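You operate a simulated robot arm through the tools that you are given. There is no shell and no other tool.

The job below is to be done with a simulated two-armed robot. You get a single attempt, and the scene is never put back.

Task
Drape the green string over both white pegs and light it up.
Fine: the pegs of the brown peg board; its teal plug goes in the lead socket under the blue flap, which stays open; teal switch on only after plugging; leave the link plugs and the pad.

The check looks at the end state, three seconds after you hand in, the way a careful person would. Anything else that was tipped, shoved, dropped, spilled or broken makes it a failure.

Robot
Two 7-joint arms with fingered hands on one trunk that stands fixed in place. Base frame: the origin is at the foot of the trunk, x ahead of it, y to its left, z up. Readings come in m, degrees, newtons and seconds.
The left shoulder is at [0.034, 0.152, 1.205], the right one opposite. With the tool pointing down near the work surface each hand reaches from about 0.1 to 0.7 m from the base axis, measured 20 degrees to its own side. Payload 3.8 kg a hand.
The tool frame of a hand sits at the grasp point between the pads (the TCP): z along the fingers, y along the line on which they close. The tips reach 0.03 m beyond it. Largest opening 0.104 m; the body of the gripper starts 0.035 m behind the TCP. The gripper is a hand of 5 fingers: y runs from the thumb to the fingers, the wrist lies at [-0.015, -0.104, -0.178] in the tool frame, and closing takes about 1.5 s.
Orientation is that of the tool frame in the base frame, as [roll, pitch, yaw] about the fixed x, y, z axes, in that order (R = Rz(yaw) Ry(pitch) Rx(roll)). With the fingers straight down and the wrist toward the robot, the tool's x, y and z point along [0, 1, 0], [1, 0, 0] and [0, 0, -1] of the base frame.

Tools
- The arms move only by the tool arm_command. It takes "left_motion", "right_motion" or both (then of equal length, played together; a hand with none holds still); each is a list of rows, each a list of 7 numbers: the closure in counts, from 0 (fully open) to 255 (shut), then the shift along the base's x, y, z in mm, then the turn, a rotation vector about the base's x, y, z in degrees. In form: [[gripper, tx, ty, tz, ax, ay, az], ...]. A call has 1 to 20 rows; each row shifts and turns the commanded pose from where the row before left it. Rows are played at 5 a second. More than 0.05 m and 8.6 degrees between two rows, or a gripper value outside its range, and nothing of the call is played. A pose out of reach is approached as far as the arm can. The call stops where the force on the tool passes 40 N (or 10 N more than at its start, if that is more) or the arm is blocked; 0.2 s more then pass. Each finger travels about 0.072 m/s and halts on what it meets, pressing with about 28 N; the grip force reading is that of the motor and also rises with nothing between the fingers. The clock runs only during rows and for 0.2 s after the last one: add rows that do not move to give the fingers time. The reply holds the time, the measured pose of the TCP, the force on the tool along the base axes, the opening and the grip force, in the units named above and with some noise, with the torque about the TCP (base axes, N m) and any sound that the robot's microphone picked up.
- Cameras (640 x 400 px; columns grow to the right, rows downward): "scene" is now at [0.1115, -0.0421, 1.3471]; the picture's right is [-0.50, -0.87, 0.04], its down [-0.60, 0.31, -0.73] and it looks along [0.62, -0.39, -0.68] (base axes); focal length 313 px, centre (320, 200). "left" rides on the left gripper at [-0.08, -0.078, -0.141] in its tool frame; the picture's right is [-0.78, -0.30, 0.56], its down [0.53, -0.78, 0.33] and it looks along [0.33, 0.56, 0.76] (tool axes); focal length 247 px, centre (320, 200). "right" rides on the right gripper at [0.08, -0.078, -0.141] in its tool frame; the picture's right is [-0.78, 0.30, -0.56], its down [-0.53, -0.78, 0.33] and it looks along [-0.33, 0.56, 0.76] (tool axes); focal length 247 px, centre (320, 200). There is no depth. A picture from a camera that has moved, and an enlarged one, comes with that camera's place and axes in the base frame and with its lens.
- snapshot(camera): a new picture of that camera. No time passes.
- raise_lower(by): slides the trunk up (or, below 0, down) by that many m; the arms and the scene camera ride with it, the base frame stays. It gives what a move gives, with no picture.
- grasp_type(shape, hand): the hand has 5 fingers and takes this shape, open, in about a second: jaw (thumb against the fingers, like two jaws); tri (thumb and two fingers); tip (a fingertip pinch); poke (one finger out to press); point (the index stretched); flat (the hand flat); cup (the hand cupped); fist (a fist). The gripper value then closes the fingers along that shape, each until it touches; the sizes above hold for jaw. It gives what a move gives, with no picture.
- turn_head(pan, tilt): turns the head with the scene camera to pan (to the left, within 80 degrees either way) and tilt (down, from -29 to 69), counted from straight ahead of the robot. It gives what a move gives.
- close_up(camera, box): a new picture of the part [left, top, right, bottom] of that camera's present view, enlarged. No time passes.
- hand_in(): hands the job in; it is judged then, once.

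Nothing tells you positions but the pictures and the camera data. Unless the task says otherwise, let go and move clear before handing in.

The tools are called after "Emit:" by a JSON object that holds its "op" and its "data". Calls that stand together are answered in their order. arm_command: Moves the arms, as the interface text tells. Its arguments: {"type":"object","properties":{"left_motion":{"type":"array"},"right_motion":{"type":"array"}},"required":[]} The other tools are called the same way: raise_lower (by) slides the trunk up or down; grasp_type (shape, hand) gives the hand a shape; turn_head (pan, tilt) turns the head that bears the scene camera; snapshot (camera) takes a picture; close_up (camera, box) takes an enlarged picture of a part of a camera's view; hand_in () hands the job in.

At the start:

```text
clock: 0.0
left_position: [0.5824, -0.0164, 1.0278]
left_ee_rot: [180.0, 0.1, 90.0]
left_wrist_force: [-0.3, 1.3, -0.2]
left_wrist_torque: [0.02, 0.0, 0.01]
left_finger_gap: 0.1036
left_finger_force: 0.0
left_shape: jaw
right_position: [0.318, -0.3818, 1.0324]
right_ee_rot: [-179.9, -0.1, 90.1]
right_wrist_force: [0.0, -0.1, 0.6]
right_wrist_torque: [0.02, -0.02, 0.04]
right_finger_gap: 0.1035
right_finger_force: 0.1
right_shape: jaw
trunk travel left (down, up): [-0.28, 0.177]
head pan, tilt: [-30.1, 38.5]
```

scene: 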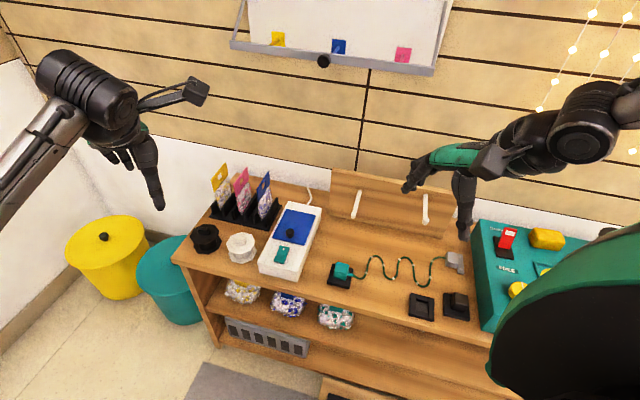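
right: 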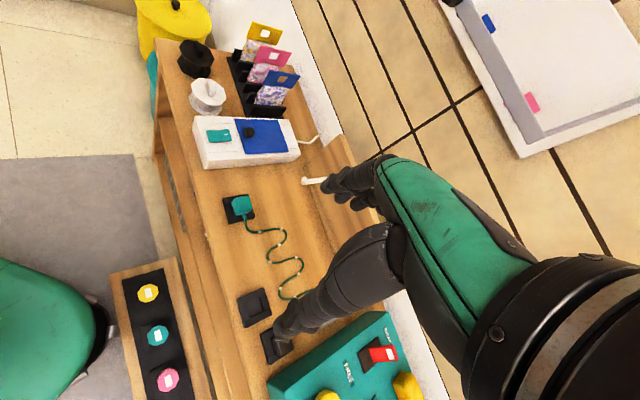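
left: 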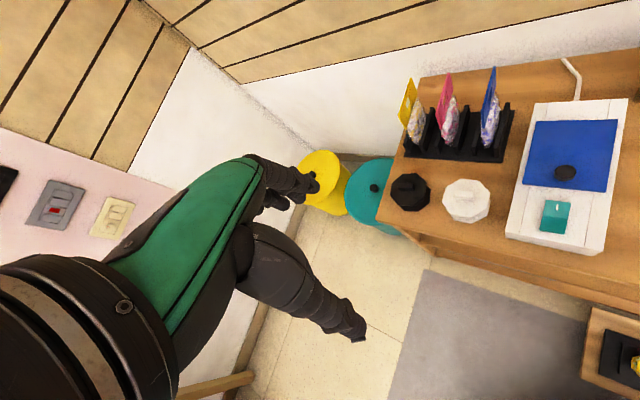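

I see a wooden bench with a white power box (blue flap, teal switch), a green wavy string with a teal plug in a black cradle and a grey end block, and a board with two white pegs behind it. I'll look closer before moving anything.

Emit:
{"op": "close_up", "data": {"camera": "scene", "box": [180, 150, 340, 300]}}

Emit:
{"op": "close_up", "data": {"camera": "scene", "box": [310, 160, 490, 330]}}

Emit:
{"op": "close_up", "data": {"camera": "right", "box": [180, 80, 400, 220]}}

Emit:
{"op": "close_up", "data": {"camera": "right", "box": [200, 180, 420, 400]}}

Emit:
{"op": "close_up", "data": {"camera": "left", "box": [480, 40, 640, 270]}}

```text
2.67 times, centred on (260, 225) of scene
camera zoom: at [0.1115, -0.0421, 1.3471], right [-0.5, -0.87, 0.04], down [-0.6, 0.31, -0.73], along [0.62, -0.39, -0.68], focal length 836 px, centre (480, 133)
```

zoom: 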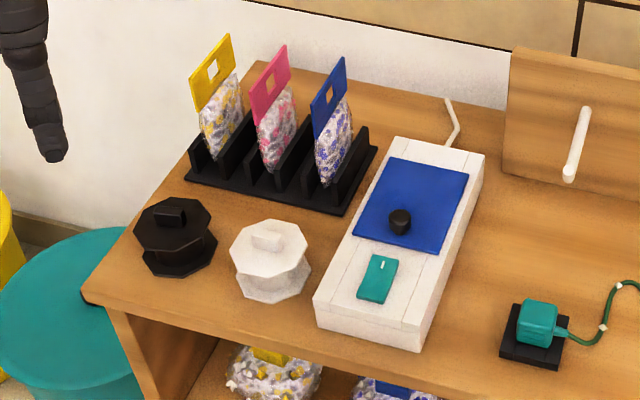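

```text
2.35 times, centred on (400, 245) of scene
camera zoom: at [0.1115, -0.0421, 1.3471], right [-0.5, -0.87, 0.04], down [-0.6, 0.31, -0.73], along [0.62, -0.39, -0.68], focal length 737 px, centre (132, 94)
```

zoom: 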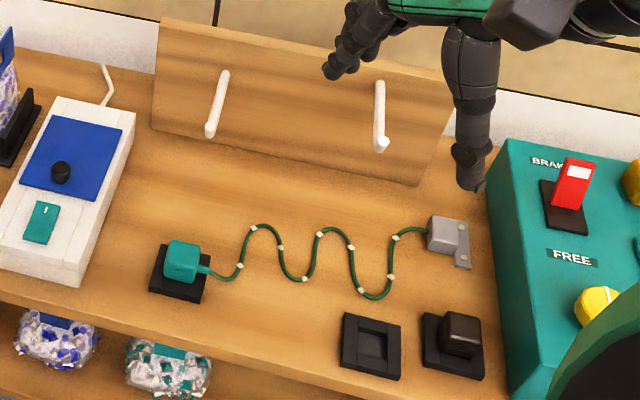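

```text
2.86 times, centred on (290, 150) of right
camera zoom: at [0.2387, -0.3037, 1.1746], right [0.3, -0.78, 0.55], down [-0.78, -0.54, -0.33], along [0.56, -0.33, -0.76], focal length 706 px, centre (406, 343)
```

zoom: 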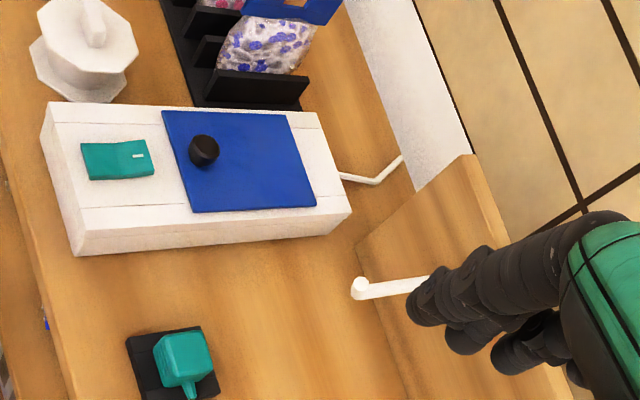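

```text
1.82 times, centred on (310, 290) of right
camera zoom: at [0.2387, -0.3037, 1.1746], right [0.3, -0.78, 0.55], down [-0.78, -0.54, -0.33], along [0.56, -0.33, -0.76], focal length 449 px, centre (338, 36)
```

zoom: 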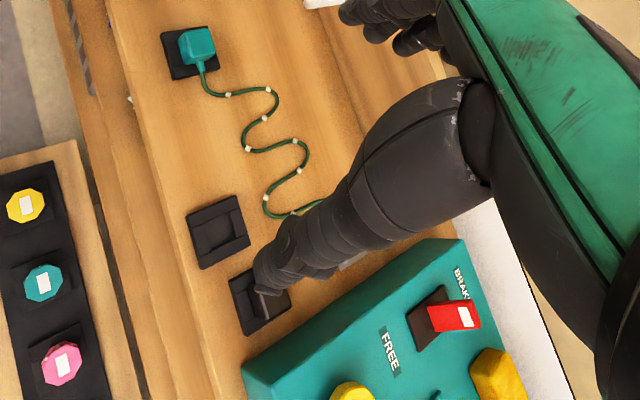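

```text
1.74 times, centred on (560, 155) of left
camera zoom: at [0.5055, -0.0972, 1.1679], right [-0.3, -0.78, -0.56], down [-0.78, 0.53, -0.33], along [0.56, 0.33, -0.76], focal length 430 px, centre (-97, 278)
```

zoom: 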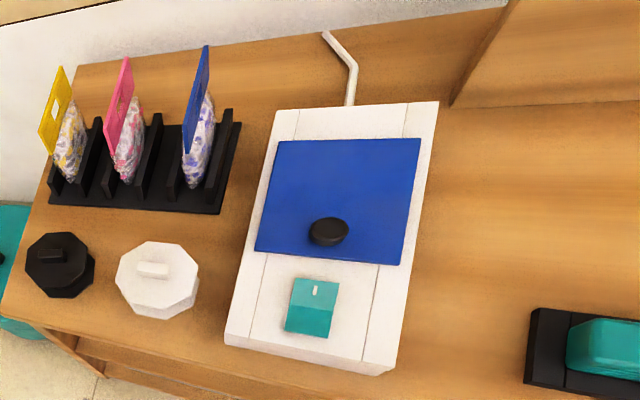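

The bench looks turned about 45° to my right. The plug is near (0.48, -0.35, 0.66), the left peg tip near (0.555, -0.43, 0.76), and the flap knob near (0.63, -0.28, 0.70). I'll turn the right hand square to the bench, staying high, to get better views for triangulation.

Emit:
{"op": "arm_command", "data": {"right_motion": [[0, -15, 20, 10, 0, 0, -8], [0, -15, 20, 10, 0, 0, -8], [0, -15, 20, 10, 0, 0, -8], [0, -15, 20, 10, 0, 0, -8], [0, 0, 0, 0, 0, 0, -8], [0, 0, 0, 0, 0, 0, -5]]}}

Emit:
{"op": "turn_head", "data": {"pan": -42, "tilt": 42}}

Emit:
{"op": "snapshot", "data": {"camera": "right"}}

Emit:
{"op": "snapshot", "data": {"camera": "scene"}}

```text
clock: 1.4
left_position: [0.5825, -0.0177, 1.0269]
left_ee_rot: [-179.8, 0.0, 90.0]
left_wrist_force: [0.2, 0.4, -0.2]
left_wrist_torque: [0.0, 0.0, 0.02]
left_finger_gap: 0.1035
left_finger_force: 0.0
left_shape: jaw
right_position: [0.3498, -0.3688, 1.0905]
right_ee_rot: [-179.9, -0.2, 45.0]
right_wrist_force: [-0.4, -0.1, 0.4]
right_wrist_torque: [0.02, 0.04, 0.02]
right_finger_gap: 0.1038
right_finger_force: 0.1
right_shape: jaw
right hand out of reach, approached as far as the arm can: row 1, 2, 3, 4
trunk travel left (down, up): [-0.28, 0.177]
head pan, tilt: [-30.1, 38.5]
```

```text
clock: 2.1
left_position: [0.5832, -0.0172, 1.0278]
left_ee_rot: [-179.9, 0.0, 90.0]
left_wrist_force: [-0.2, 0.2, 0.1]
left_wrist_torque: [0.02, -0.01, -0.01]
left_finger_gap: 0.1034
left_finger_force: 0.1
left_shape: jaw
right_position: [0.3496, -0.3672, 1.0911]
right_ee_rot: [-180.0, 0.0, 45.0]
right_wrist_force: [0.3, 0.4, 0.8]
right_wrist_torque: [0.0, 0.0, -0.03]
right_finger_gap: 0.1036
right_finger_force: 0.1
right_shape: jaw
trunk travel left (down, up): [-0.28, 0.177]
head pan, tilt: [-42.0, 42.0]
```

```text
taken
camera right: at [0.3511, -0.257, 1.234], right [-0.34, -0.76, 0.55], down [-0.93, 0.17, -0.33], along [0.16, -0.63, -0.76], focal length 247 px, centre (320, 200)
```

right: 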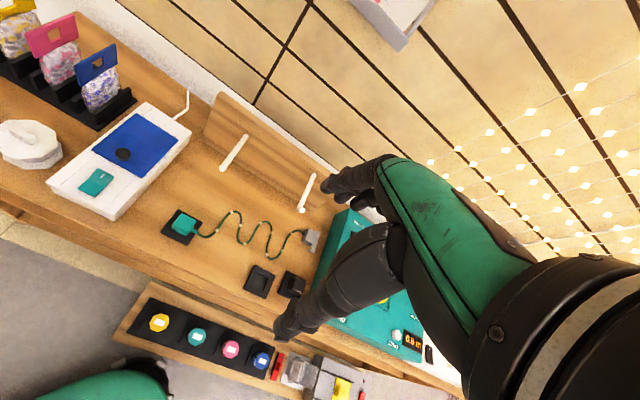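

```text
taken
camera scene: at [0.0988, -0.0549, 1.3431], right [-0.67, -0.74, 0.06], down [-0.56, 0.45, -0.7], along [0.49, -0.5, -0.71], focal length 313 px, centre (320, 200)
```

scene: 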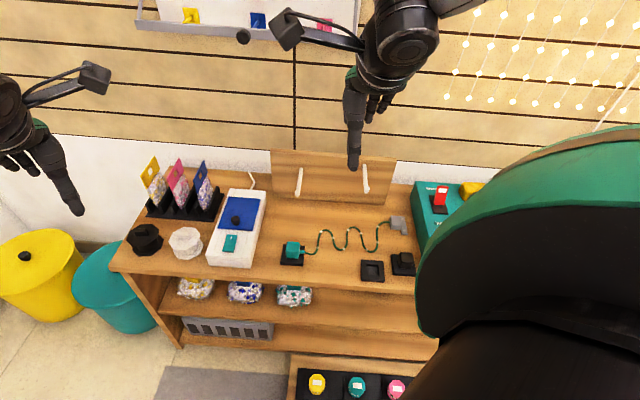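

The bench now appears nearly square in the scene view. I'll take enlarged pictures from both cameras for accurate triangulation.

Emit:
{"op": "close_up", "data": {"camera": "scene", "box": [180, 140, 308, 220]}}

Emit:
{"op": "close_up", "data": {"camera": "scene", "box": [256, 140, 416, 240]}}

Emit:
{"op": "close_up", "data": {"camera": "scene", "box": [270, 200, 430, 300]}}

Emit:
{"op": "close_up", "data": {"camera": "scene", "box": [190, 180, 318, 260]}}

Emit:
{"op": "close_up", "data": {"camera": "right", "box": [30, 80, 222, 200]}}

Emit:
{"op": "close_up", "data": {"camera": "right", "box": [150, 100, 342, 220]}}

Emit:
{"op": "close_up", "data": {"camera": "right", "box": [150, 190, 342, 310]}}

```text
5.00 times, centred on (244, 180) of scene
camera zoom: at [0.0988, -0.0549, 1.3431], right [-0.67, -0.74, 0.06], down [-0.56, 0.45, -0.7], along [0.49, -0.5, -0.71], focal length 1567 px, centre (700, 300)
```

zoom: 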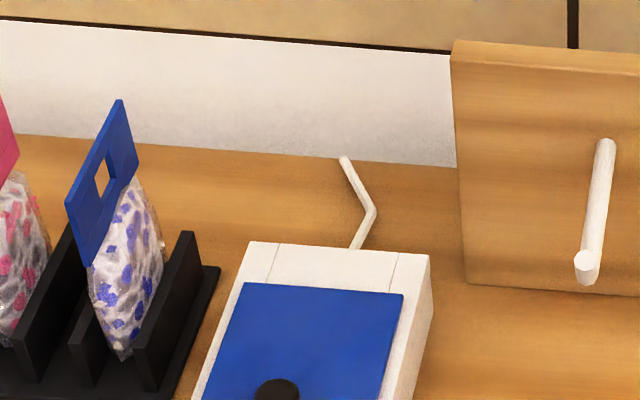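

```text
4.00 times, centred on (336, 190) of scene
camera zoom: at [0.0988, -0.0549, 1.3431], right [-0.67, -0.74, 0.06], down [-0.56, 0.45, -0.7], along [0.49, -0.5, -0.71], focal length 1254 px, centre (256, 240)
```

zoom: 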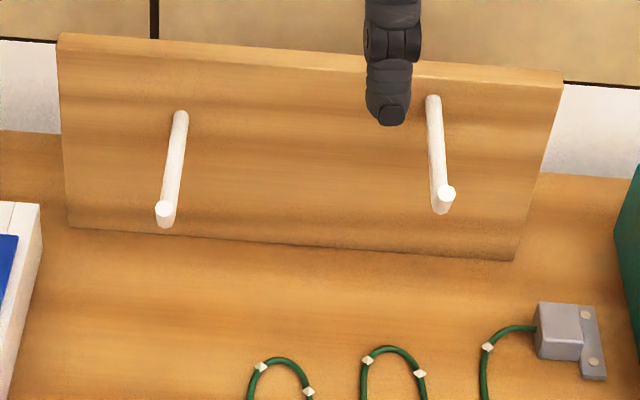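

```text
4.00 times, centred on (350, 250) of scene
camera zoom: at [0.0988, -0.0549, 1.3431], right [-0.67, -0.74, 0.06], down [-0.56, 0.45, -0.7], along [0.49, -0.5, -0.71], focal length 1254 px, centre (200, 0)
```

zoom: 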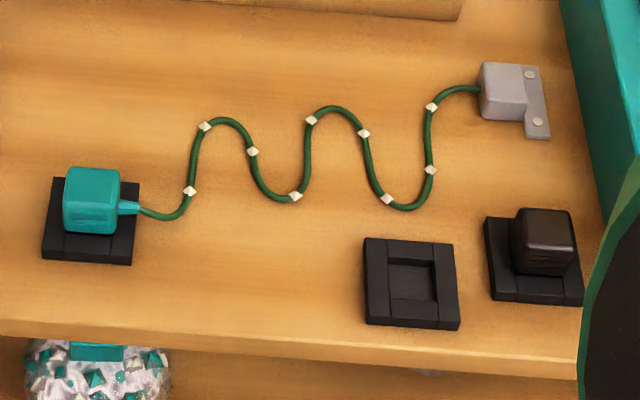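

```text
5.00 times, centred on (254, 220) of scene
camera zoom: at [0.0988, -0.0549, 1.3431], right [-0.67, -0.74, 0.06], down [-0.56, 0.45, -0.7], along [0.49, -0.5, -0.71], focal length 1567 px, centre (650, 100)
```

zoom: 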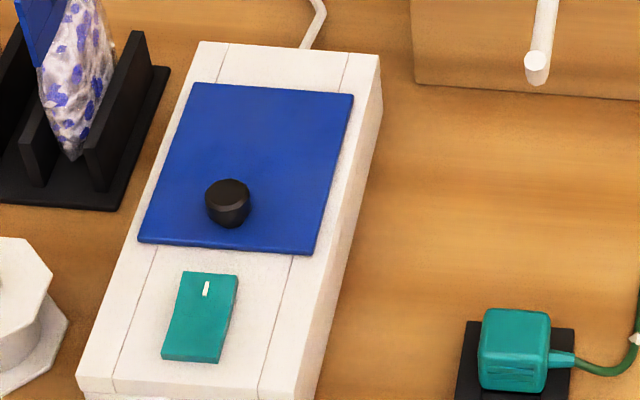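

```text
3.33 times, centred on (126, 140) of right
camera zoom: at [0.3511, -0.257, 1.234], right [-0.34, -0.76, 0.55], down [-0.93, 0.17, -0.33], along [0.16, -0.63, -0.76], focal length 823 px, centre (967, 400)
```

zoom: 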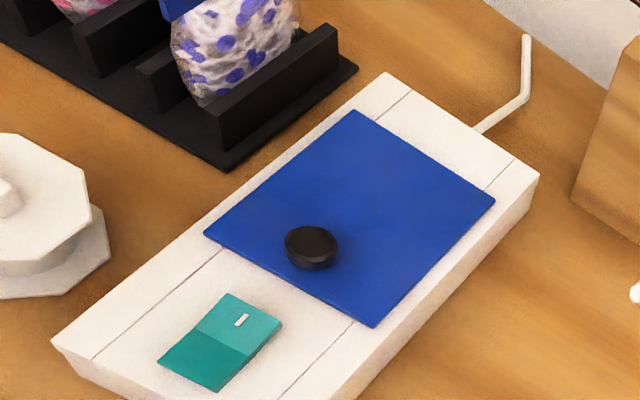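

```text
3.33 times, centred on (246, 160) of right
camera zoom: at [0.3511, -0.257, 1.234], right [-0.34, -0.76, 0.55], down [-0.93, 0.17, -0.33], along [0.16, -0.63, -0.76], focal length 823 px, centre (567, 333)
```

zoom: 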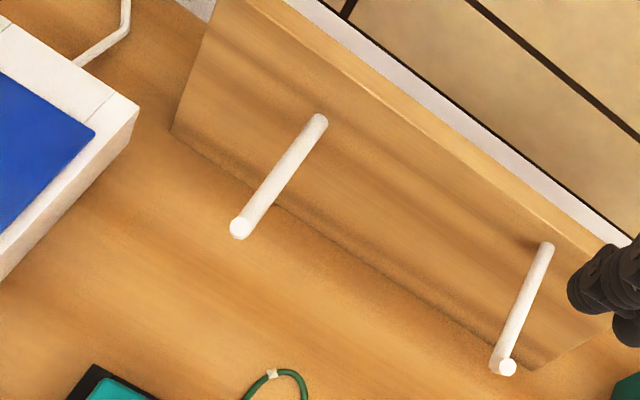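

```text
3.33 times, centred on (246, 250) of right
camera zoom: at [0.3511, -0.257, 1.234], right [-0.34, -0.76, 0.55], down [-0.93, 0.17, -0.33], along [0.16, -0.63, -0.76], focal length 823 px, centre (567, 33)
```

zoom: 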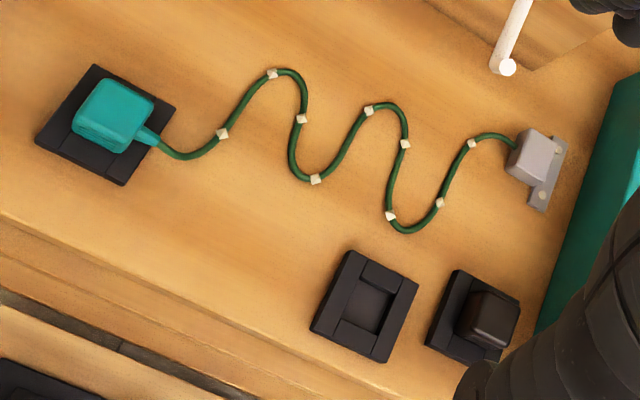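

The geometry triangulates well, and I use bench axes F (away) and L (left) at 45°.
- **Bench and plug:** the table is at z≈0.605 and the plug top is near (0.494, -0.366, 0.643).
- **Pegs:** the left runs from (0.565, -0.439, 0.75) to (0.652, -0.526, 0.73), and the right from (0.433, -0.569, 0.785) to (0.519, -0.653, 0.77).
- **Flap:** the knob is near (0.649, -0.288, 0.675) and the hinge is at the far edge.

I'll lower the trunk for reach, then bring the right hand over the knob so its fingers close along the hinge direction.

Emit:
{"op": "raise_lower", "data": {"by": -0.2}}

Emit:
{"op": "arm_command", "data": {"right_motion": [[0, 20, 5, 0, 0, 0, 8], [0, 20, 5, 0, 0, 0, 8], [0, 20, 5, 0, 0, 0, 8], [0, 20, 5, 0, 0, 0, 8], [0, 20, 5, 0, 0, 0, 8], [0, 25, 5, 0, 0, 0, 8], [0, 25, 5, 0, 0, 0, 8], [0, 25, 5, 0, 0, 0, 8], [0, 25, 5, 0, 0, 0, 8], [0, 25, 5, 0, 0, 0, 8], [0, 25, 5, 0, 0, 0, 8], [0, 30, 5, 0, 0, 0, 2]]}}

Emit:
{"op": "snapshot", "data": {"camera": "scene"}}

Emit:
{"op": "snapshot", "data": {"camera": "right"}}

```text
clock: 4.3
left_position: [0.5831, -0.0173, 0.8279]
left_ee_rot: [179.9, 0.0, 90.0]
left_wrist_force: [0.1, -1.5, -0.3]
left_wrist_torque: [0.03, -0.02, 0.02]
left_finger_gap: 0.1037
left_finger_force: 0.1
left_shape: jaw
right_position: [0.3809, -0.368, 0.7813]
right_ee_rot: [-168.5, 10.9, 46.2]
right_wrist_force: [0.0, -0.2, 0.0]
right_wrist_torque: [0.0, -0.02, -0.02]
right_finger_gap: 0.1037
right_finger_force: 0.1
right_shape: jaw
trunk travel left (down, up): [-0.08, 0.377]
head pan, tilt: [-42.0, 42.0]
```

```text
clock: 6.9
left_position: [0.5841, -0.0165, 0.8266]
left_ee_rot: [-179.8, 0.0, 90.1]
left_wrist_force: [-0.6, 0.2, -0.6]
left_wrist_torque: [-0.01, -0.02, 0.0]
left_finger_gap: 0.1037
left_finger_force: 0.2
left_shape: jaw
right_position: [0.6606, -0.3071, 0.7788]
right_ee_rot: [-168.7, 10.8, 136.3]
right_wrist_force: [-0.3, -0.6, -0.4]
right_wrist_torque: [0.01, 0.02, -0.03]
right_finger_gap: 0.1036
right_finger_force: 0.0
right_shape: jaw
trunk travel left (down, up): [-0.08, 0.377]
head pan, tilt: [-42.0, 42.0]
```

```text
taken
camera scene: at [0.2134, -0.0547, 1.0896], right [-0.62, -0.74, 0.24], down [-0.73, 0.45, -0.51], along [0.27, -0.5, -0.82], focal length 313 px, centre (320, 200)
```

scene: 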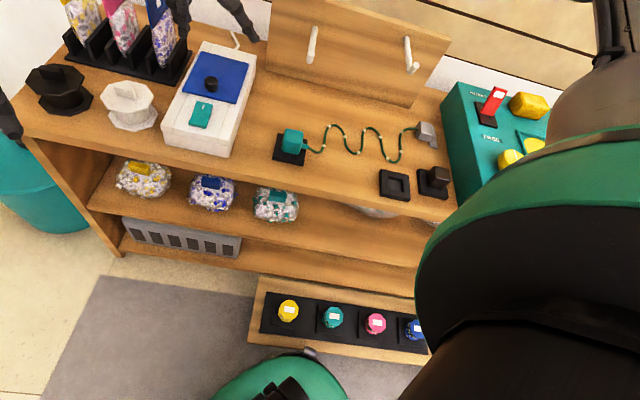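

```text
taken
camera right: at [0.5506, -0.2689, 0.9165], right [0.76, -0.17, 0.62], down [-0.17, -0.98, -0.07], along [0.63, -0.05, -0.78], focal length 247 px, centre (320, 200)
```

right: 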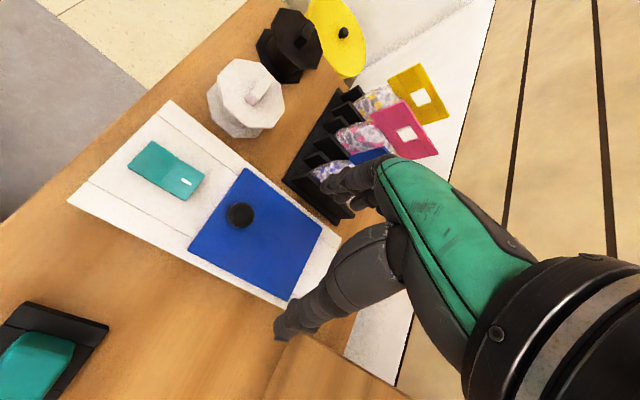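

Lowering the trunk also leaned it, so the right hand is now tilted about 15°. I'll level it above the knob, near (0.644, -0.285), and re-aim the head.

Emit:
{"op": "arm_command", "data": {"right_motion": [[0, -8, 11, 0, 7.8, 0, 0], [0, -8, 11, 0, 7.8, 0, 0], [0, 0, 0, 0, 0, 0, 0]]}}

Emit:
{"op": "turn_head", "data": {"pan": -32, "tilt": 24}}

Emit:
{"op": "snapshot", "data": {"camera": "scene"}}

Emit:
{"op": "snapshot", "data": {"camera": "right"}}

Emit:
{"op": "snapshot", "data": {"camera": "left"}}

```text
clock: 7.7
left_position: [0.5827, -0.0172, 0.8279]
left_ee_rot: [-179.9, 0.0, 90.0]
left_wrist_force: [0.3, -1.2, 0.2]
left_wrist_torque: [-0.02, -0.02, 0.02]
left_finger_gap: 0.104
left_finger_force: 0.0
left_shape: jaw
right_position: [0.6459, -0.2868, 0.7812]
right_ee_rot: [-179.8, -0.1, 135.2]
right_wrist_force: [-0.2, 0.0, -0.9]
right_wrist_torque: [0.0, 0.02, 0.02]
right_finger_gap: 0.1035
right_finger_force: 0.1
right_shape: jaw
trunk travel left (down, up): [-0.08, 0.377]
head pan, tilt: [-42.0, 42.0]
```

```text
clock: 8.5
left_position: [0.5836, -0.0178, 0.8273]
left_ee_rot: [-180.0, 0.0, 90.0]
left_wrist_force: [0.8, -0.2, 0.2]
left_wrist_torque: [0.02, -0.02, 0.02]
left_finger_gap: 0.1038
left_finger_force: 0.1
left_shape: jaw
right_position: [0.6458, -0.2866, 0.7803]
right_ee_rot: [-179.8, -0.1, 135.1]
right_wrist_force: [0.1, 0.2, 0.2]
right_wrist_torque: [-0.01, 0.01, 0.0]
right_finger_gap: 0.1036
right_finger_force: 0.1
right_shape: jaw
trunk travel left (down, up): [-0.08, 0.377]
head pan, tilt: [-32.0, 24.0]
```

```text
taken
camera scene: at [0.2377, -0.0481, 1.1099], right [-0.49, -0.85, 0.19], down [-0.65, 0.22, -0.73], along [0.58, -0.48, -0.66], focal length 313 px, centre (320, 200)
```

scene: 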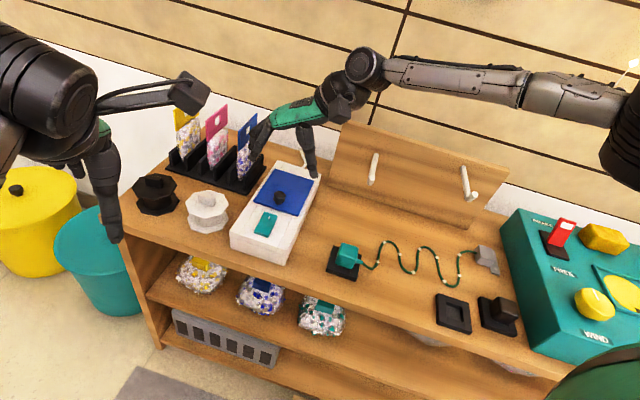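

```text
taken
camera right: at [0.5346, -0.2851, 0.9242], right [0.76, -0.34, 0.55], down [-0.17, -0.93, -0.33], along [0.63, 0.16, -0.76], focal length 247 px, centre (320, 200)
```

right: 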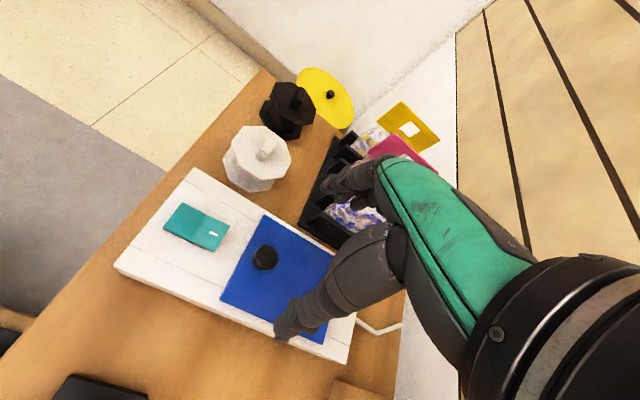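

```text
taken
camera left: at [0.5058, -0.0972, 0.9677], right [-0.3, -0.78, -0.56], down [-0.78, 0.53, -0.33], along [0.55, 0.33, -0.76], focal length 247 px, centre (320, 200)
```

left: 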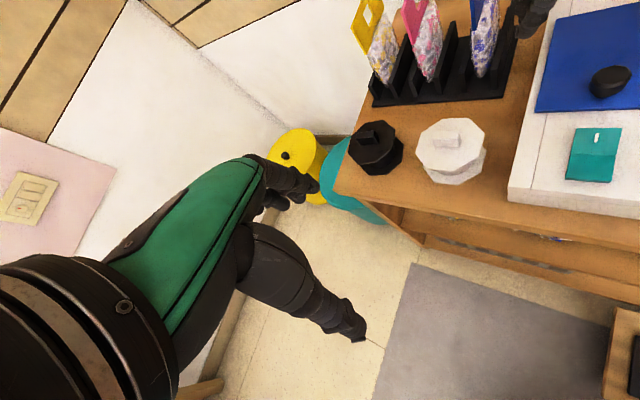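

The right hand is over the flap, but its open fingers are close to the blue bag, so I'll check the clearance before descending.

Emit:
{"op": "close_up", "data": {"camera": "scene", "box": [160, 70, 352, 190]}}

Emit:
{"op": "close_up", "data": {"camera": "right", "box": [200, 150, 400, 360]}}

```text
3.33 times, centred on (256, 130) of scene
camera zoom: at [0.2377, -0.0481, 1.1099], right [-0.49, -0.85, 0.19], down [-0.65, 0.22, -0.73], along [0.58, -0.48, -0.66], focal length 1045 px, centre (533, 433)
```

zoom: 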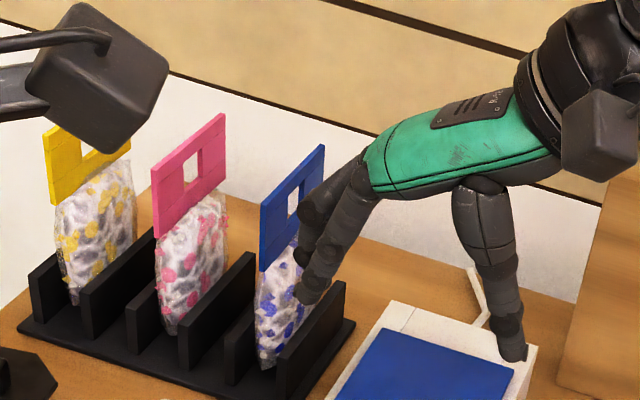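

```text
1.90 times, centred on (300, 255) of right
camera zoom: at [0.5346, -0.2851, 0.9242], right [0.76, -0.34, 0.55], down [-0.17, -0.93, -0.33], along [0.63, 0.16, -0.76], focal length 470 px, centre (358, 95)
```

zoom: 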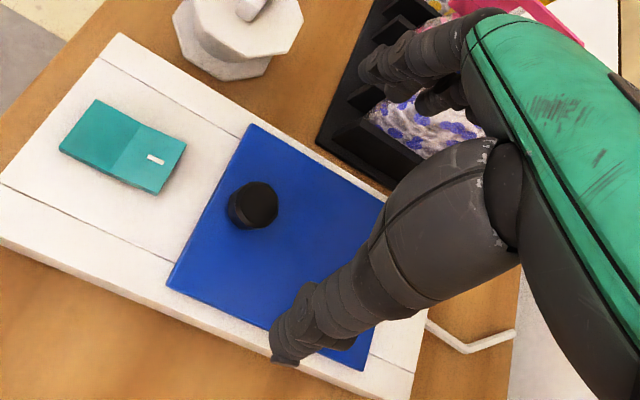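

Emit:
{"op": "arm_command", "data": {"right_motion": [[130, 0, 0, 0, 0, 0, 0], [130, 0, 0, 0, 0, 0, 0], [130, 0, 0, 0, 0, 0, 0], [130, 0, 0, 0, 0, 0, 0], [130, 0, 0, 0, 0, 0, 0]]}}

Emit:
{"op": "close_up", "data": {"camera": "scene", "box": [160, 70, 352, 190]}}

Emit:
{"op": "close_up", "data": {"camera": "right", "box": [200, 150, 400, 360]}}

```text
clock: 9.7
left_position: [0.583, -0.0172, 0.8279]
left_ee_rot: [-179.8, 0.0, 90.0]
left_wrist_force: [-0.7, -0.3, 0.1]
left_wrist_torque: [-0.02, 0.01, 0.01]
left_finger_gap: 0.1034
left_finger_force: 0.0
left_shape: jaw
right_position: [0.6455, -0.2864, 0.7806]
right_ee_rot: [-179.7, -0.1, 135.0]
right_wrist_force: [-0.1, 0.2, -0.4]
right_wrist_torque: [0.02, -0.01, 0.01]
right_finger_gap: 0.0515
right_finger_force: 0.0
right_shape: jaw
trunk travel left (down, up): [-0.08, 0.377]
head pan, tilt: [-32.0, 24.0]
```

```text
3.33 times, centred on (256, 130) of scene
camera zoom: at [0.2377, -0.048, 1.11], right [-0.49, -0.85, 0.19], down [-0.65, 0.22, -0.73], along [0.58, -0.48, -0.66], focal length 1045 px, centre (533, 433)
```

zoom: 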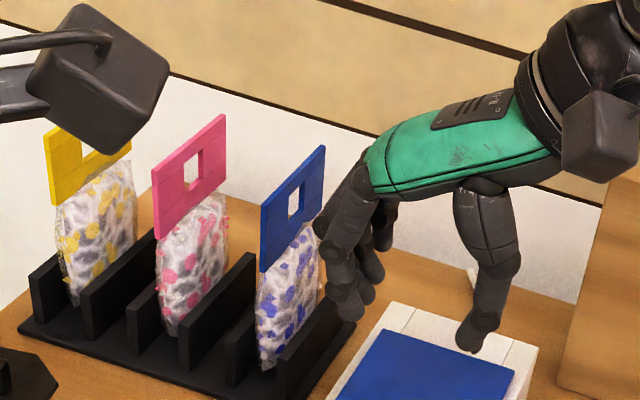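

```text
1.90 times, centred on (300, 255) of right
camera zoom: at [0.5346, -0.2851, 0.9242], right [0.76, -0.34, 0.55], down [-0.17, -0.93, -0.33], along [0.63, 0.16, -0.76], focal length 470 px, centre (358, 95)
```

zoom: 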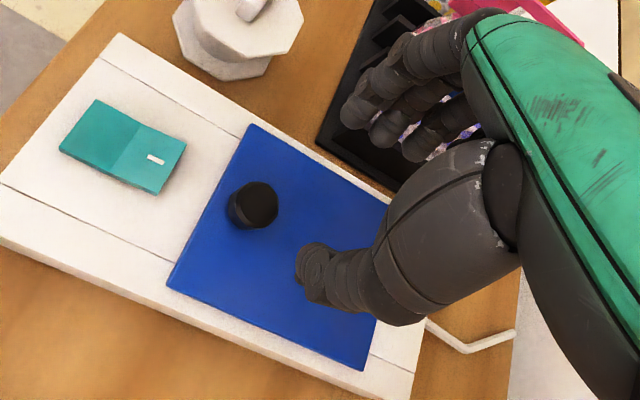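

The clearances look fine with the jaw half closed. I'll go down over the knob in small steps and look before gripping.

Emit:
{"op": "arm_command", "data": {"right_motion": [[130, -1, 3, -25, 0, 0, 0], [130, -1, 2, -25, 0, 0, 0], [130, 0, 0, -20, 0, 0, 0], [130, 0, 0, -7, 0, 0, 0], [130, 0, 0, 0, 0, 0, 0]]}}

Emit:
{"op": "close_up", "data": {"camera": "scene", "box": [200, 110, 360, 210]}}

Emit:
{"op": "close_up", "data": {"camera": "right", "box": [200, 150, 400, 360]}}

Emit:
{"op": "close_up", "data": {"camera": "left", "box": [440, 0, 640, 125]}}

```text
clock: 10.9
left_position: [0.5834, -0.0168, 0.8294]
left_ee_rot: [180.0, -0.1, 90.0]
left_wrist_force: [-0.1, -0.4, 0.0]
left_wrist_torque: [-0.02, 0.0, -0.02]
left_finger_gap: 0.1035
left_finger_force: 0.0
left_shape: jaw
right_position: [0.6441, -0.2806, 0.7061]
right_ee_rot: [180.0, 0.0, 135.1]
right_wrist_force: [1.5, -0.6, 9.5]
right_wrist_torque: [0.08, -0.1, -0.04]
right_finger_gap: 0.0511
right_finger_force: 0.1
right_shape: jaw
trunk travel left (down, up): [-0.08, 0.377]
head pan, tilt: [-32.0, 24.0]
```

```text
4.00 times, centred on (280, 160) of scene
camera zoom: at [0.2365, -0.0477, 1.1105], right [-0.49, -0.85, 0.19], down [-0.65, 0.22, -0.73], along [0.58, -0.48, -0.66], focal length 1254 px, centre (480, 360)
```

zoom: 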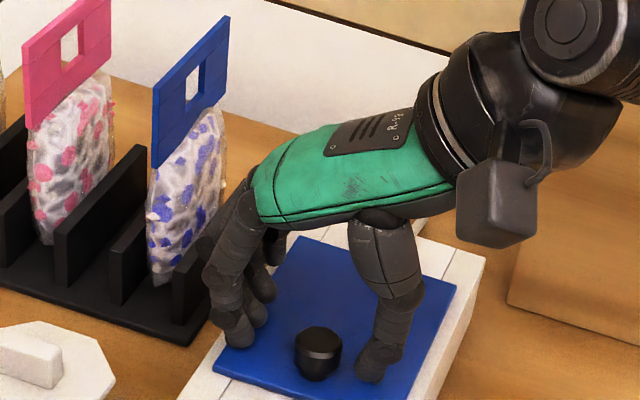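

```text
1.90 times, centred on (300, 255) of right
camera zoom: at [0.5335, -0.279, 0.849], right [0.76, -0.34, 0.56], down [-0.17, -0.93, -0.33], along [0.63, 0.16, -0.76], focal length 470 px, centre (358, 95)
```

zoom: 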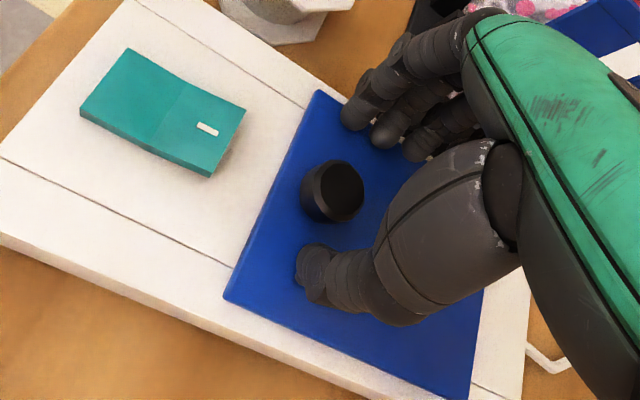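

```text
3.20 times, centred on (540, 62) of left
camera zoom: at [0.5047, -0.0969, 0.9687], right [-0.3, -0.78, -0.56], down [-0.78, 0.53, -0.33], along [0.56, 0.33, -0.76], focal length 790 px, centre (-384, 640)
```

zoom: 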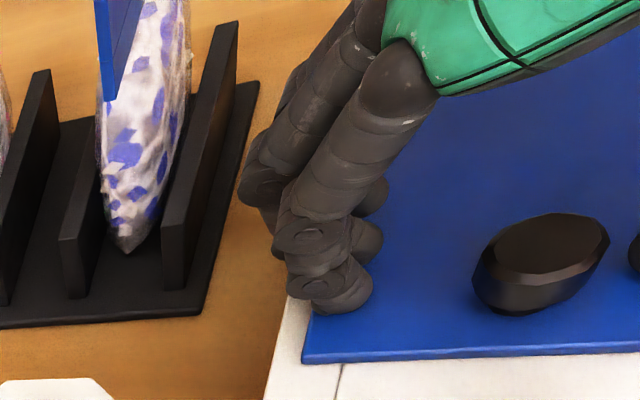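

The knob sits squarely between thumb and finger, and the tips just touch the flap. I'll lift 3 mm and close on the knob.

Emit:
{"op": "arm_command", "data": {"right_motion": [[130, 0, 0, 2, 0, 0, 0], [180, 0, 0, 0, 0, 0, 0], [230, 0, 0, 0, 0, 0, 0], [230, 0, 0, 0, 0, 0, 0], [230, 0, 0, 0, 0, 0, 0], [230, 0, 0, 0, 0, 0, 0]]}}

Emit:
{"op": "close_up", "data": {"camera": "scene", "box": [200, 110, 360, 210]}}

Emit:
{"op": "close_up", "data": {"camera": "right", "box": [200, 150, 400, 360]}}

```text
clock: 12.3
left_position: [0.5805, -0.0176, 0.8293]
left_ee_rot: [179.9, 0.0, 90.0]
left_wrist_force: [-0.3, 0.4, 0.1]
left_wrist_torque: [0.02, 0.02, 0.02]
left_finger_gap: 0.1035
left_finger_force: 0.0
left_shape: jaw
right_position: [0.6425, -0.2824, 0.7067]
right_ee_rot: [-179.8, 0.0, 135.1]
right_wrist_force: [-15.6, -20.2, 7.8]
right_wrist_torque: [-0.56, 0.5, -0.05]
right_finger_gap: 0.0204
right_finger_force: 28.0
right_shape: jaw
trunk travel left (down, up): [-0.08, 0.377]
head pan, tilt: [-32.0, 24.0]
```

```text
4.00 times, centred on (280, 160) of scene
camera zoom: at [0.235, -0.0499, 1.1105], right [-0.5, -0.85, 0.19], down [-0.65, 0.22, -0.73], along [0.58, -0.48, -0.66], focal length 1254 px, centre (480, 360)
```

zoom: 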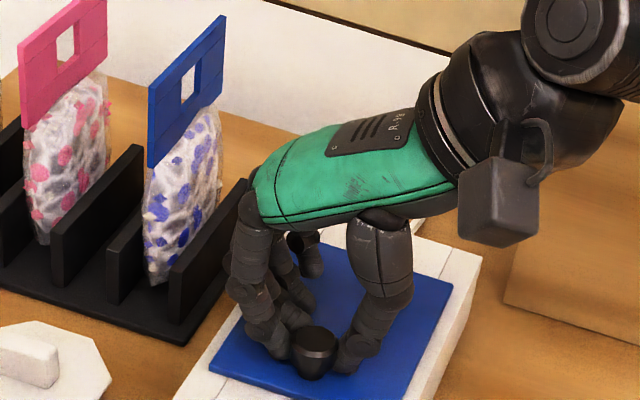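

```text
1.90 times, centred on (300, 255) of right
camera zoom: at [0.5317, -0.2812, 0.8496], right [0.76, -0.34, 0.56], down [-0.17, -0.93, -0.33], along [0.63, 0.16, -0.76], focal length 470 px, centre (358, 95)
```

zoom: 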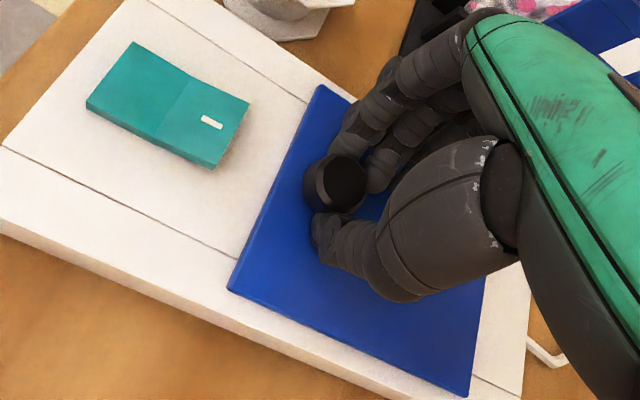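

The grip is slightly behind the knob's centre and pulling sideways. I'll reopen, shift about 6 mm toward the bench front, and grip again.

Emit:
{"op": "arm_command", "data": {"right_motion": [[150, 0, 0, 0, 0, 0, 0], [150, 0, 0, 0, 0, 0, 0], [150, -5, 3, 0, 0, 0, 0], [180, -1, 0, 0, 0, 0, 0], [235, 0, 0, 0, 0, 0, 0], [235, 0, 0, 0, 0, 0, 0], [235, 0, 0, 0, 0, 0, 0], [235, 0, 0, 0, 0, 0, 0]]}}

Emit:
{"op": "close_up", "data": {"camera": "scene", "box": [200, 110, 360, 210]}}

Emit:
{"op": "close_up", "data": {"camera": "right", "box": [200, 150, 400, 360]}}

```text
clock: 14.1
left_position: [0.5815, -0.0182, 0.8283]
left_ee_rot: [-180.0, 0.0, 90.0]
left_wrist_force: [-0.7, 0.6, 0.2]
left_wrist_torque: [-0.01, 0.0, 0.01]
left_finger_gap: 0.1037
left_finger_force: 0.0
left_shape: jaw
right_position: [0.6384, -0.2793, 0.7063]
right_ee_rot: [-179.9, 0.0, 135.1]
right_wrist_force: [-3.3, -5.0, 8.0]
right_wrist_torque: [-0.09, -0.07, 0.06]
right_finger_gap: 0.0192
right_finger_force: 27.9
right_shape: jaw
trunk travel left (down, up): [-0.08, 0.377]
head pan, tilt: [-32.0, 24.0]
```

```text
4.00 times, centred on (280, 160) of scene
camera zoom: at [0.2362, -0.0484, 1.1104], right [-0.49, -0.85, 0.19], down [-0.65, 0.22, -0.73], along [0.58, -0.48, -0.66], focal length 1254 px, centre (480, 360)
```

zoom: 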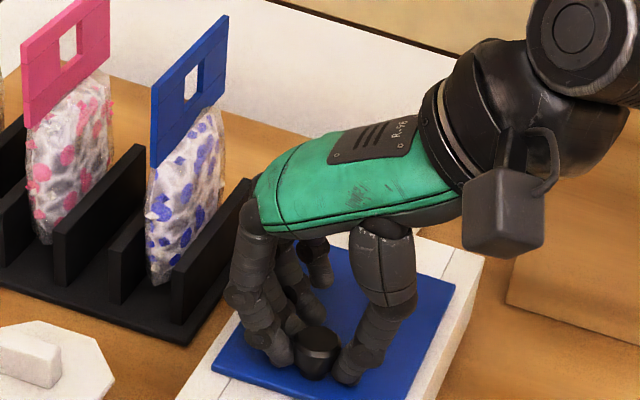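

```text
1.90 times, centred on (300, 255) of right
camera zoom: at [0.5259, -0.2778, 0.85], right [0.76, -0.34, 0.56], down [-0.17, -0.93, -0.33], along [0.63, 0.16, -0.76], focal length 470 px, centre (358, 95)
```

zoom: 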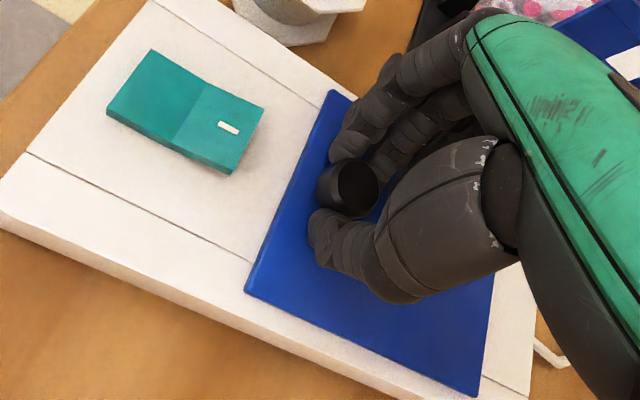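

Now thumb and index hold the knob on both sides. I'll lift along the hinge arc, about 30° first.

Emit:
{"op": "arm_command", "data": {"right_motion": [[240, 1, -1, 10, 0, 0, 0], [240, 2, -2, 10, 0, 0, 0], [240, 2.5, -2.5, 10, 0, 0, 0], [240, 2.7, -2.7, 9.4, 0, 0, 0], [240, 3.5, -3.5, 9, 0, 0, 0], [240, 4, -4, 8.7, 0, 0, 0], [240, 0, 0, 0, 0, 0, 0]]}}

Emit:
{"op": "close_up", "data": {"camera": "scene", "box": [200, 110, 360, 210]}}

Emit:
{"op": "close_up", "data": {"camera": "right", "box": [200, 150, 400, 360]}}

Emit:
{"op": "snapshot", "data": {"camera": "left"}}

```text
clock: 15.7
left_position: [0.5841, -0.0189, 0.827]
left_ee_rot: [-180.0, 0.0, 90.0]
left_wrist_force: [0.8, 0.2, 0.4]
left_wrist_torque: [-0.01, -0.01, 0.02]
left_finger_gap: 0.1036
left_finger_force: 0.1
left_shape: jaw
right_position: [0.6545, -0.2962, 0.7611]
right_ee_rot: [-179.8, 0.0, 135.1]
right_wrist_force: [-5.4, -10.9, -6.9]
right_wrist_torque: [-0.14, 0.3, -0.02]
right_finger_gap: 0.017
right_finger_force: 27.4
right_shape: jaw
trunk travel left (down, up): [-0.08, 0.377]
head pan, tilt: [-32.0, 24.0]
```

```text
4.00 times, centred on (280, 160) of scene
camera zoom: at [0.238, -0.0498, 1.1097], right [-0.49, -0.85, 0.19], down [-0.65, 0.22, -0.73], along [0.58, -0.48, -0.66], focal length 1254 px, centre (480, 360)
```

zoom: 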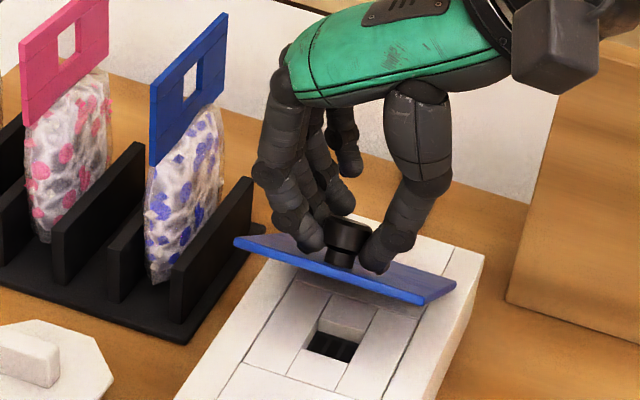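

```text
1.90 times, centred on (300, 255) of right
camera zoom: at [0.5423, -0.2949, 0.905], right [0.76, -0.34, 0.55], down [-0.17, -0.93, -0.33], along [0.63, 0.16, -0.76], focal length 470 px, centre (358, 95)
```

zoom: 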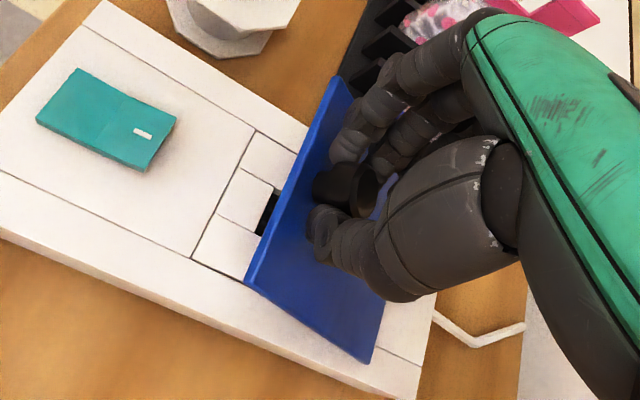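

```text
taken
camera left: at [0.506, -0.0988, 0.9673], right [-0.3, -0.77, -0.56], down [-0.78, 0.54, -0.33], along [0.55, 0.34, -0.76], focal length 247 px, centre (320, 200)
```

left: 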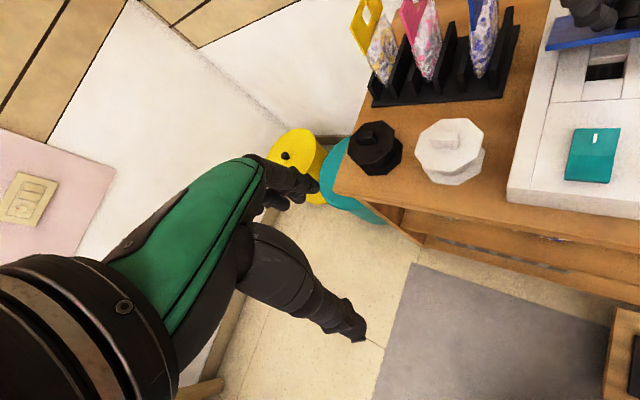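

The flap is following nicely and the socket is visible underneath. I'll continue along the arc to about 60°.

Emit:
{"op": "arm_command", "data": {"right_motion": [[240, 4.8, -4.8, 7.8, 0, 0, 0], [240, 4.8, -4.8, 7.8, 0, 0, 0], [240, 5.7, -5.7, 6.5, 0, 0, 0], [240, 5.7, -5.7, 6.5, 0, 0, 0], [240, 6.4, -6.4, 5, 0, 0, 0], [240, 6.4, -6.4, 5, 0, 0, 0], [240, 0, 0, 0, 0, 0, 0]]}}

Emit:
{"op": "close_up", "data": {"camera": "scene", "box": [200, 110, 360, 210]}}

Emit:
{"op": "close_up", "data": {"camera": "right", "box": [200, 150, 400, 360]}}

```text
clock: 17.3
left_position: [0.5835, -0.0191, 0.8259]
left_ee_rot: [-179.9, -0.1, 90.0]
left_wrist_force: [-0.4, -1.0, -0.6]
left_wrist_torque: [-0.04, -0.02, -0.01]
left_finger_gap: 0.1037
left_finger_force: 0.1
left_shape: jaw
right_position: [0.6864, -0.3302, 0.7981]
right_ee_rot: [-179.7, -0.4, 135.2]
right_wrist_force: [-3.7, -8.0, -17.0]
right_wrist_torque: [-0.12, 0.25, 0.04]
right_finger_gap: 0.0157
right_finger_force: 27.8
right_shape: jaw
trunk travel left (down, up): [-0.08, 0.377]
head pan, tilt: [-32.0, 24.0]
```

```text
4.00 times, centred on (280, 160) of scene
camera zoom: at [0.2394, -0.0501, 1.1093], right [-0.49, -0.85, 0.19], down [-0.65, 0.22, -0.73], along [0.57, -0.48, -0.66], focal length 1254 px, centre (480, 360)
```

zoom: 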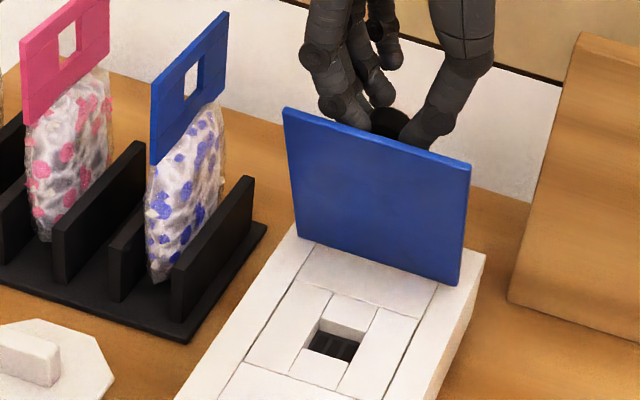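

```text
1.90 times, centred on (300, 255) of right
camera zoom: at [0.5764, -0.3284, 0.9417], right [0.76, -0.34, 0.55], down [-0.17, -0.93, -0.33], along [0.62, 0.16, -0.77], focal length 470 px, centre (358, 95)
```

zoom: 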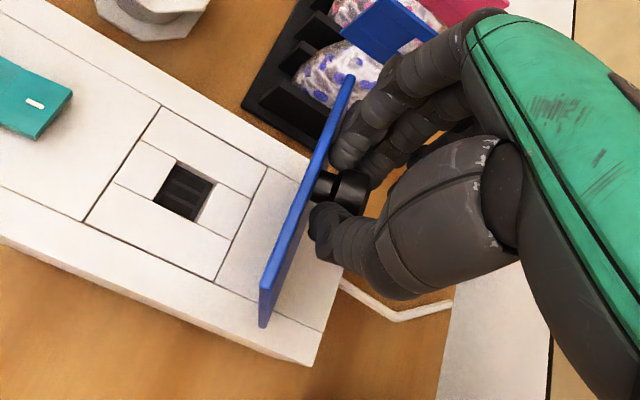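

The flap is about 60° open and the square socket is clear. I'll keep pushing back past vertical.

Emit:
{"op": "arm_command", "data": {"right_motion": [[240, 6.9, -6.9, 2, 0, 0, 0], [240, 6.9, -6.9, 3, 0, 0, 0], [240, 7.2, -7.2, 1.6, 0, 0, 0], [240, 7.2, -7.2, 1.6, 0, 0, 0], [240, 7.3, -7.3, 0, 0, 0, 0], [240, 7.3, -7.3, 0, 0, 0, 0], [240, 0, 0, 0, 0, 0, 0]]}}

Emit:
{"op": "close_up", "data": {"camera": "scene", "box": [200, 90, 360, 190]}}

Emit:
{"op": "close_up", "data": {"camera": "right", "box": [200, 150, 400, 360]}}

```text
clock: 18.9
left_position: [0.5821, -0.0151, 0.8274]
left_ee_rot: [-179.9, 0.1, 90.1]
left_wrist_force: [-0.5, 0.3, -0.4]
left_wrist_torque: [0.0, -0.02, 0.03]
left_finger_gap: 0.1039
left_finger_force: 0.1
left_shape: jaw
right_position: [0.7314, -0.3694, 0.8105]
right_ee_rot: [-179.9, 0.0, 135.2]
right_wrist_force: [4.6, 1.8, 5.2]
right_wrist_torque: [0.02, -0.1, -0.02]
right_finger_gap: 0.0136
right_finger_force: 28.1
right_shape: jaw
trunk travel left (down, up): [-0.08, 0.377]
head pan, tilt: [-32.0, 24.0]
```

```text
4.00 times, centred on (280, 140) of scene
camera zoom: at [0.2376, -0.0475, 1.1102], right [-0.49, -0.85, 0.19], down [-0.65, 0.22, -0.73], along [0.58, -0.48, -0.66], focal length 1254 px, centre (480, 440)
```

zoom: 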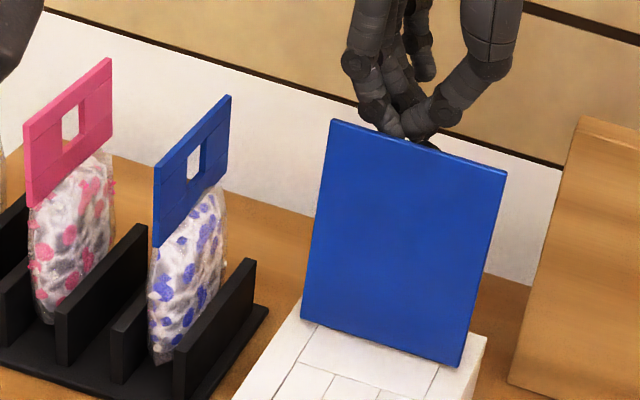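

```text
1.90 times, centred on (300, 255) of right
camera zoom: at [0.619, -0.3681, 0.9541], right [0.76, -0.34, 0.56], down [-0.17, -0.93, -0.33], along [0.63, 0.16, -0.76], focal length 470 px, centre (358, 95)
```

zoom: 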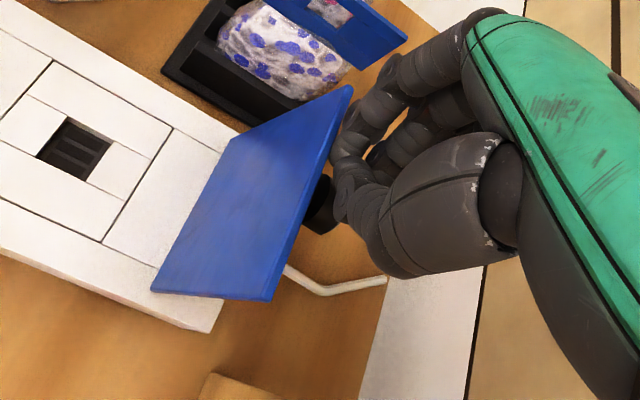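

The fingers have slipped off the knob with the flap roughly vertical. I'll rise straight up a little and see whether it stays.

Emit:
{"op": "arm_command", "data": {"right_motion": [[240, 2, -2, 5, 0, 0, 0], [240, 0, 0, 20, 0, 0, 0], [240, 0, 0, 25, 0, 0, 0], [240, 0, 0, 0, 0, 0, 0]]}}

Emit:
{"op": "close_up", "data": {"camera": "scene", "box": [200, 90, 360, 190]}}

Emit:
{"op": "close_up", "data": {"camera": "right", "box": [200, 150, 400, 360]}}

```text
clock: 19.9
left_position: [0.5834, -0.0176, 0.8278]
left_ee_rot: [-179.9, 0.0, 90.0]
left_wrist_force: [-0.2, -0.5, -0.5]
left_wrist_torque: [-0.01, 0.0, -0.02]
left_finger_gap: 0.1036
left_finger_force: 0.0
left_shape: jaw
right_position: [0.7319, -0.3736, 0.8596]
right_ee_rot: [-179.8, -0.2, 135.1]
right_wrist_force: [-0.2, -0.3, -0.6]
right_wrist_torque: [-0.01, 0.0, -0.02]
right_finger_gap: 0.013
right_finger_force: 28.3
right_shape: jaw
trunk travel left (down, up): [-0.08, 0.377]
head pan, tilt: [-32.0, 24.0]
```

```text
4.00 times, centred on (280, 140) of scene
camera zoom: at [0.2379, -0.0482, 1.1098], right [-0.49, -0.85, 0.19], down [-0.65, 0.22, -0.73], along [0.58, -0.48, -0.66], focal length 1254 px, centre (480, 440)
```

zoom: 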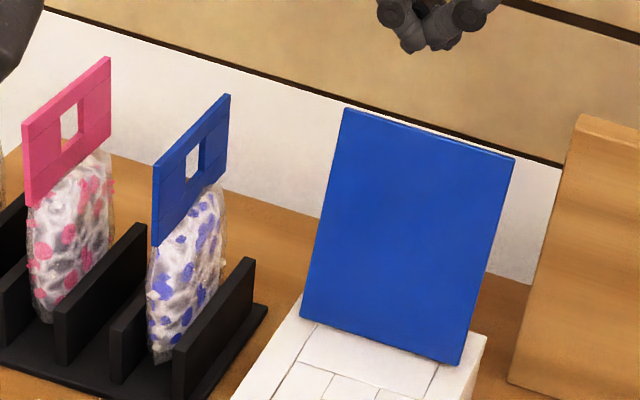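

```text
1.90 times, centred on (300, 255) of right
camera zoom: at [0.6214, -0.3726, 1.0035], right [0.76, -0.34, 0.55], down [-0.17, -0.93, -0.33], along [0.63, 0.16, -0.76], focal length 470 px, centre (358, 95)
```

zoom: 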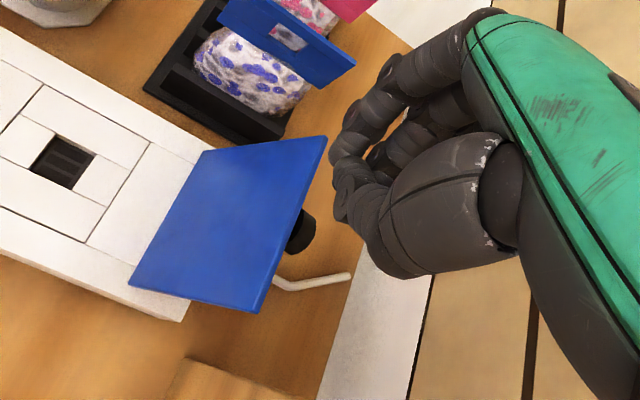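

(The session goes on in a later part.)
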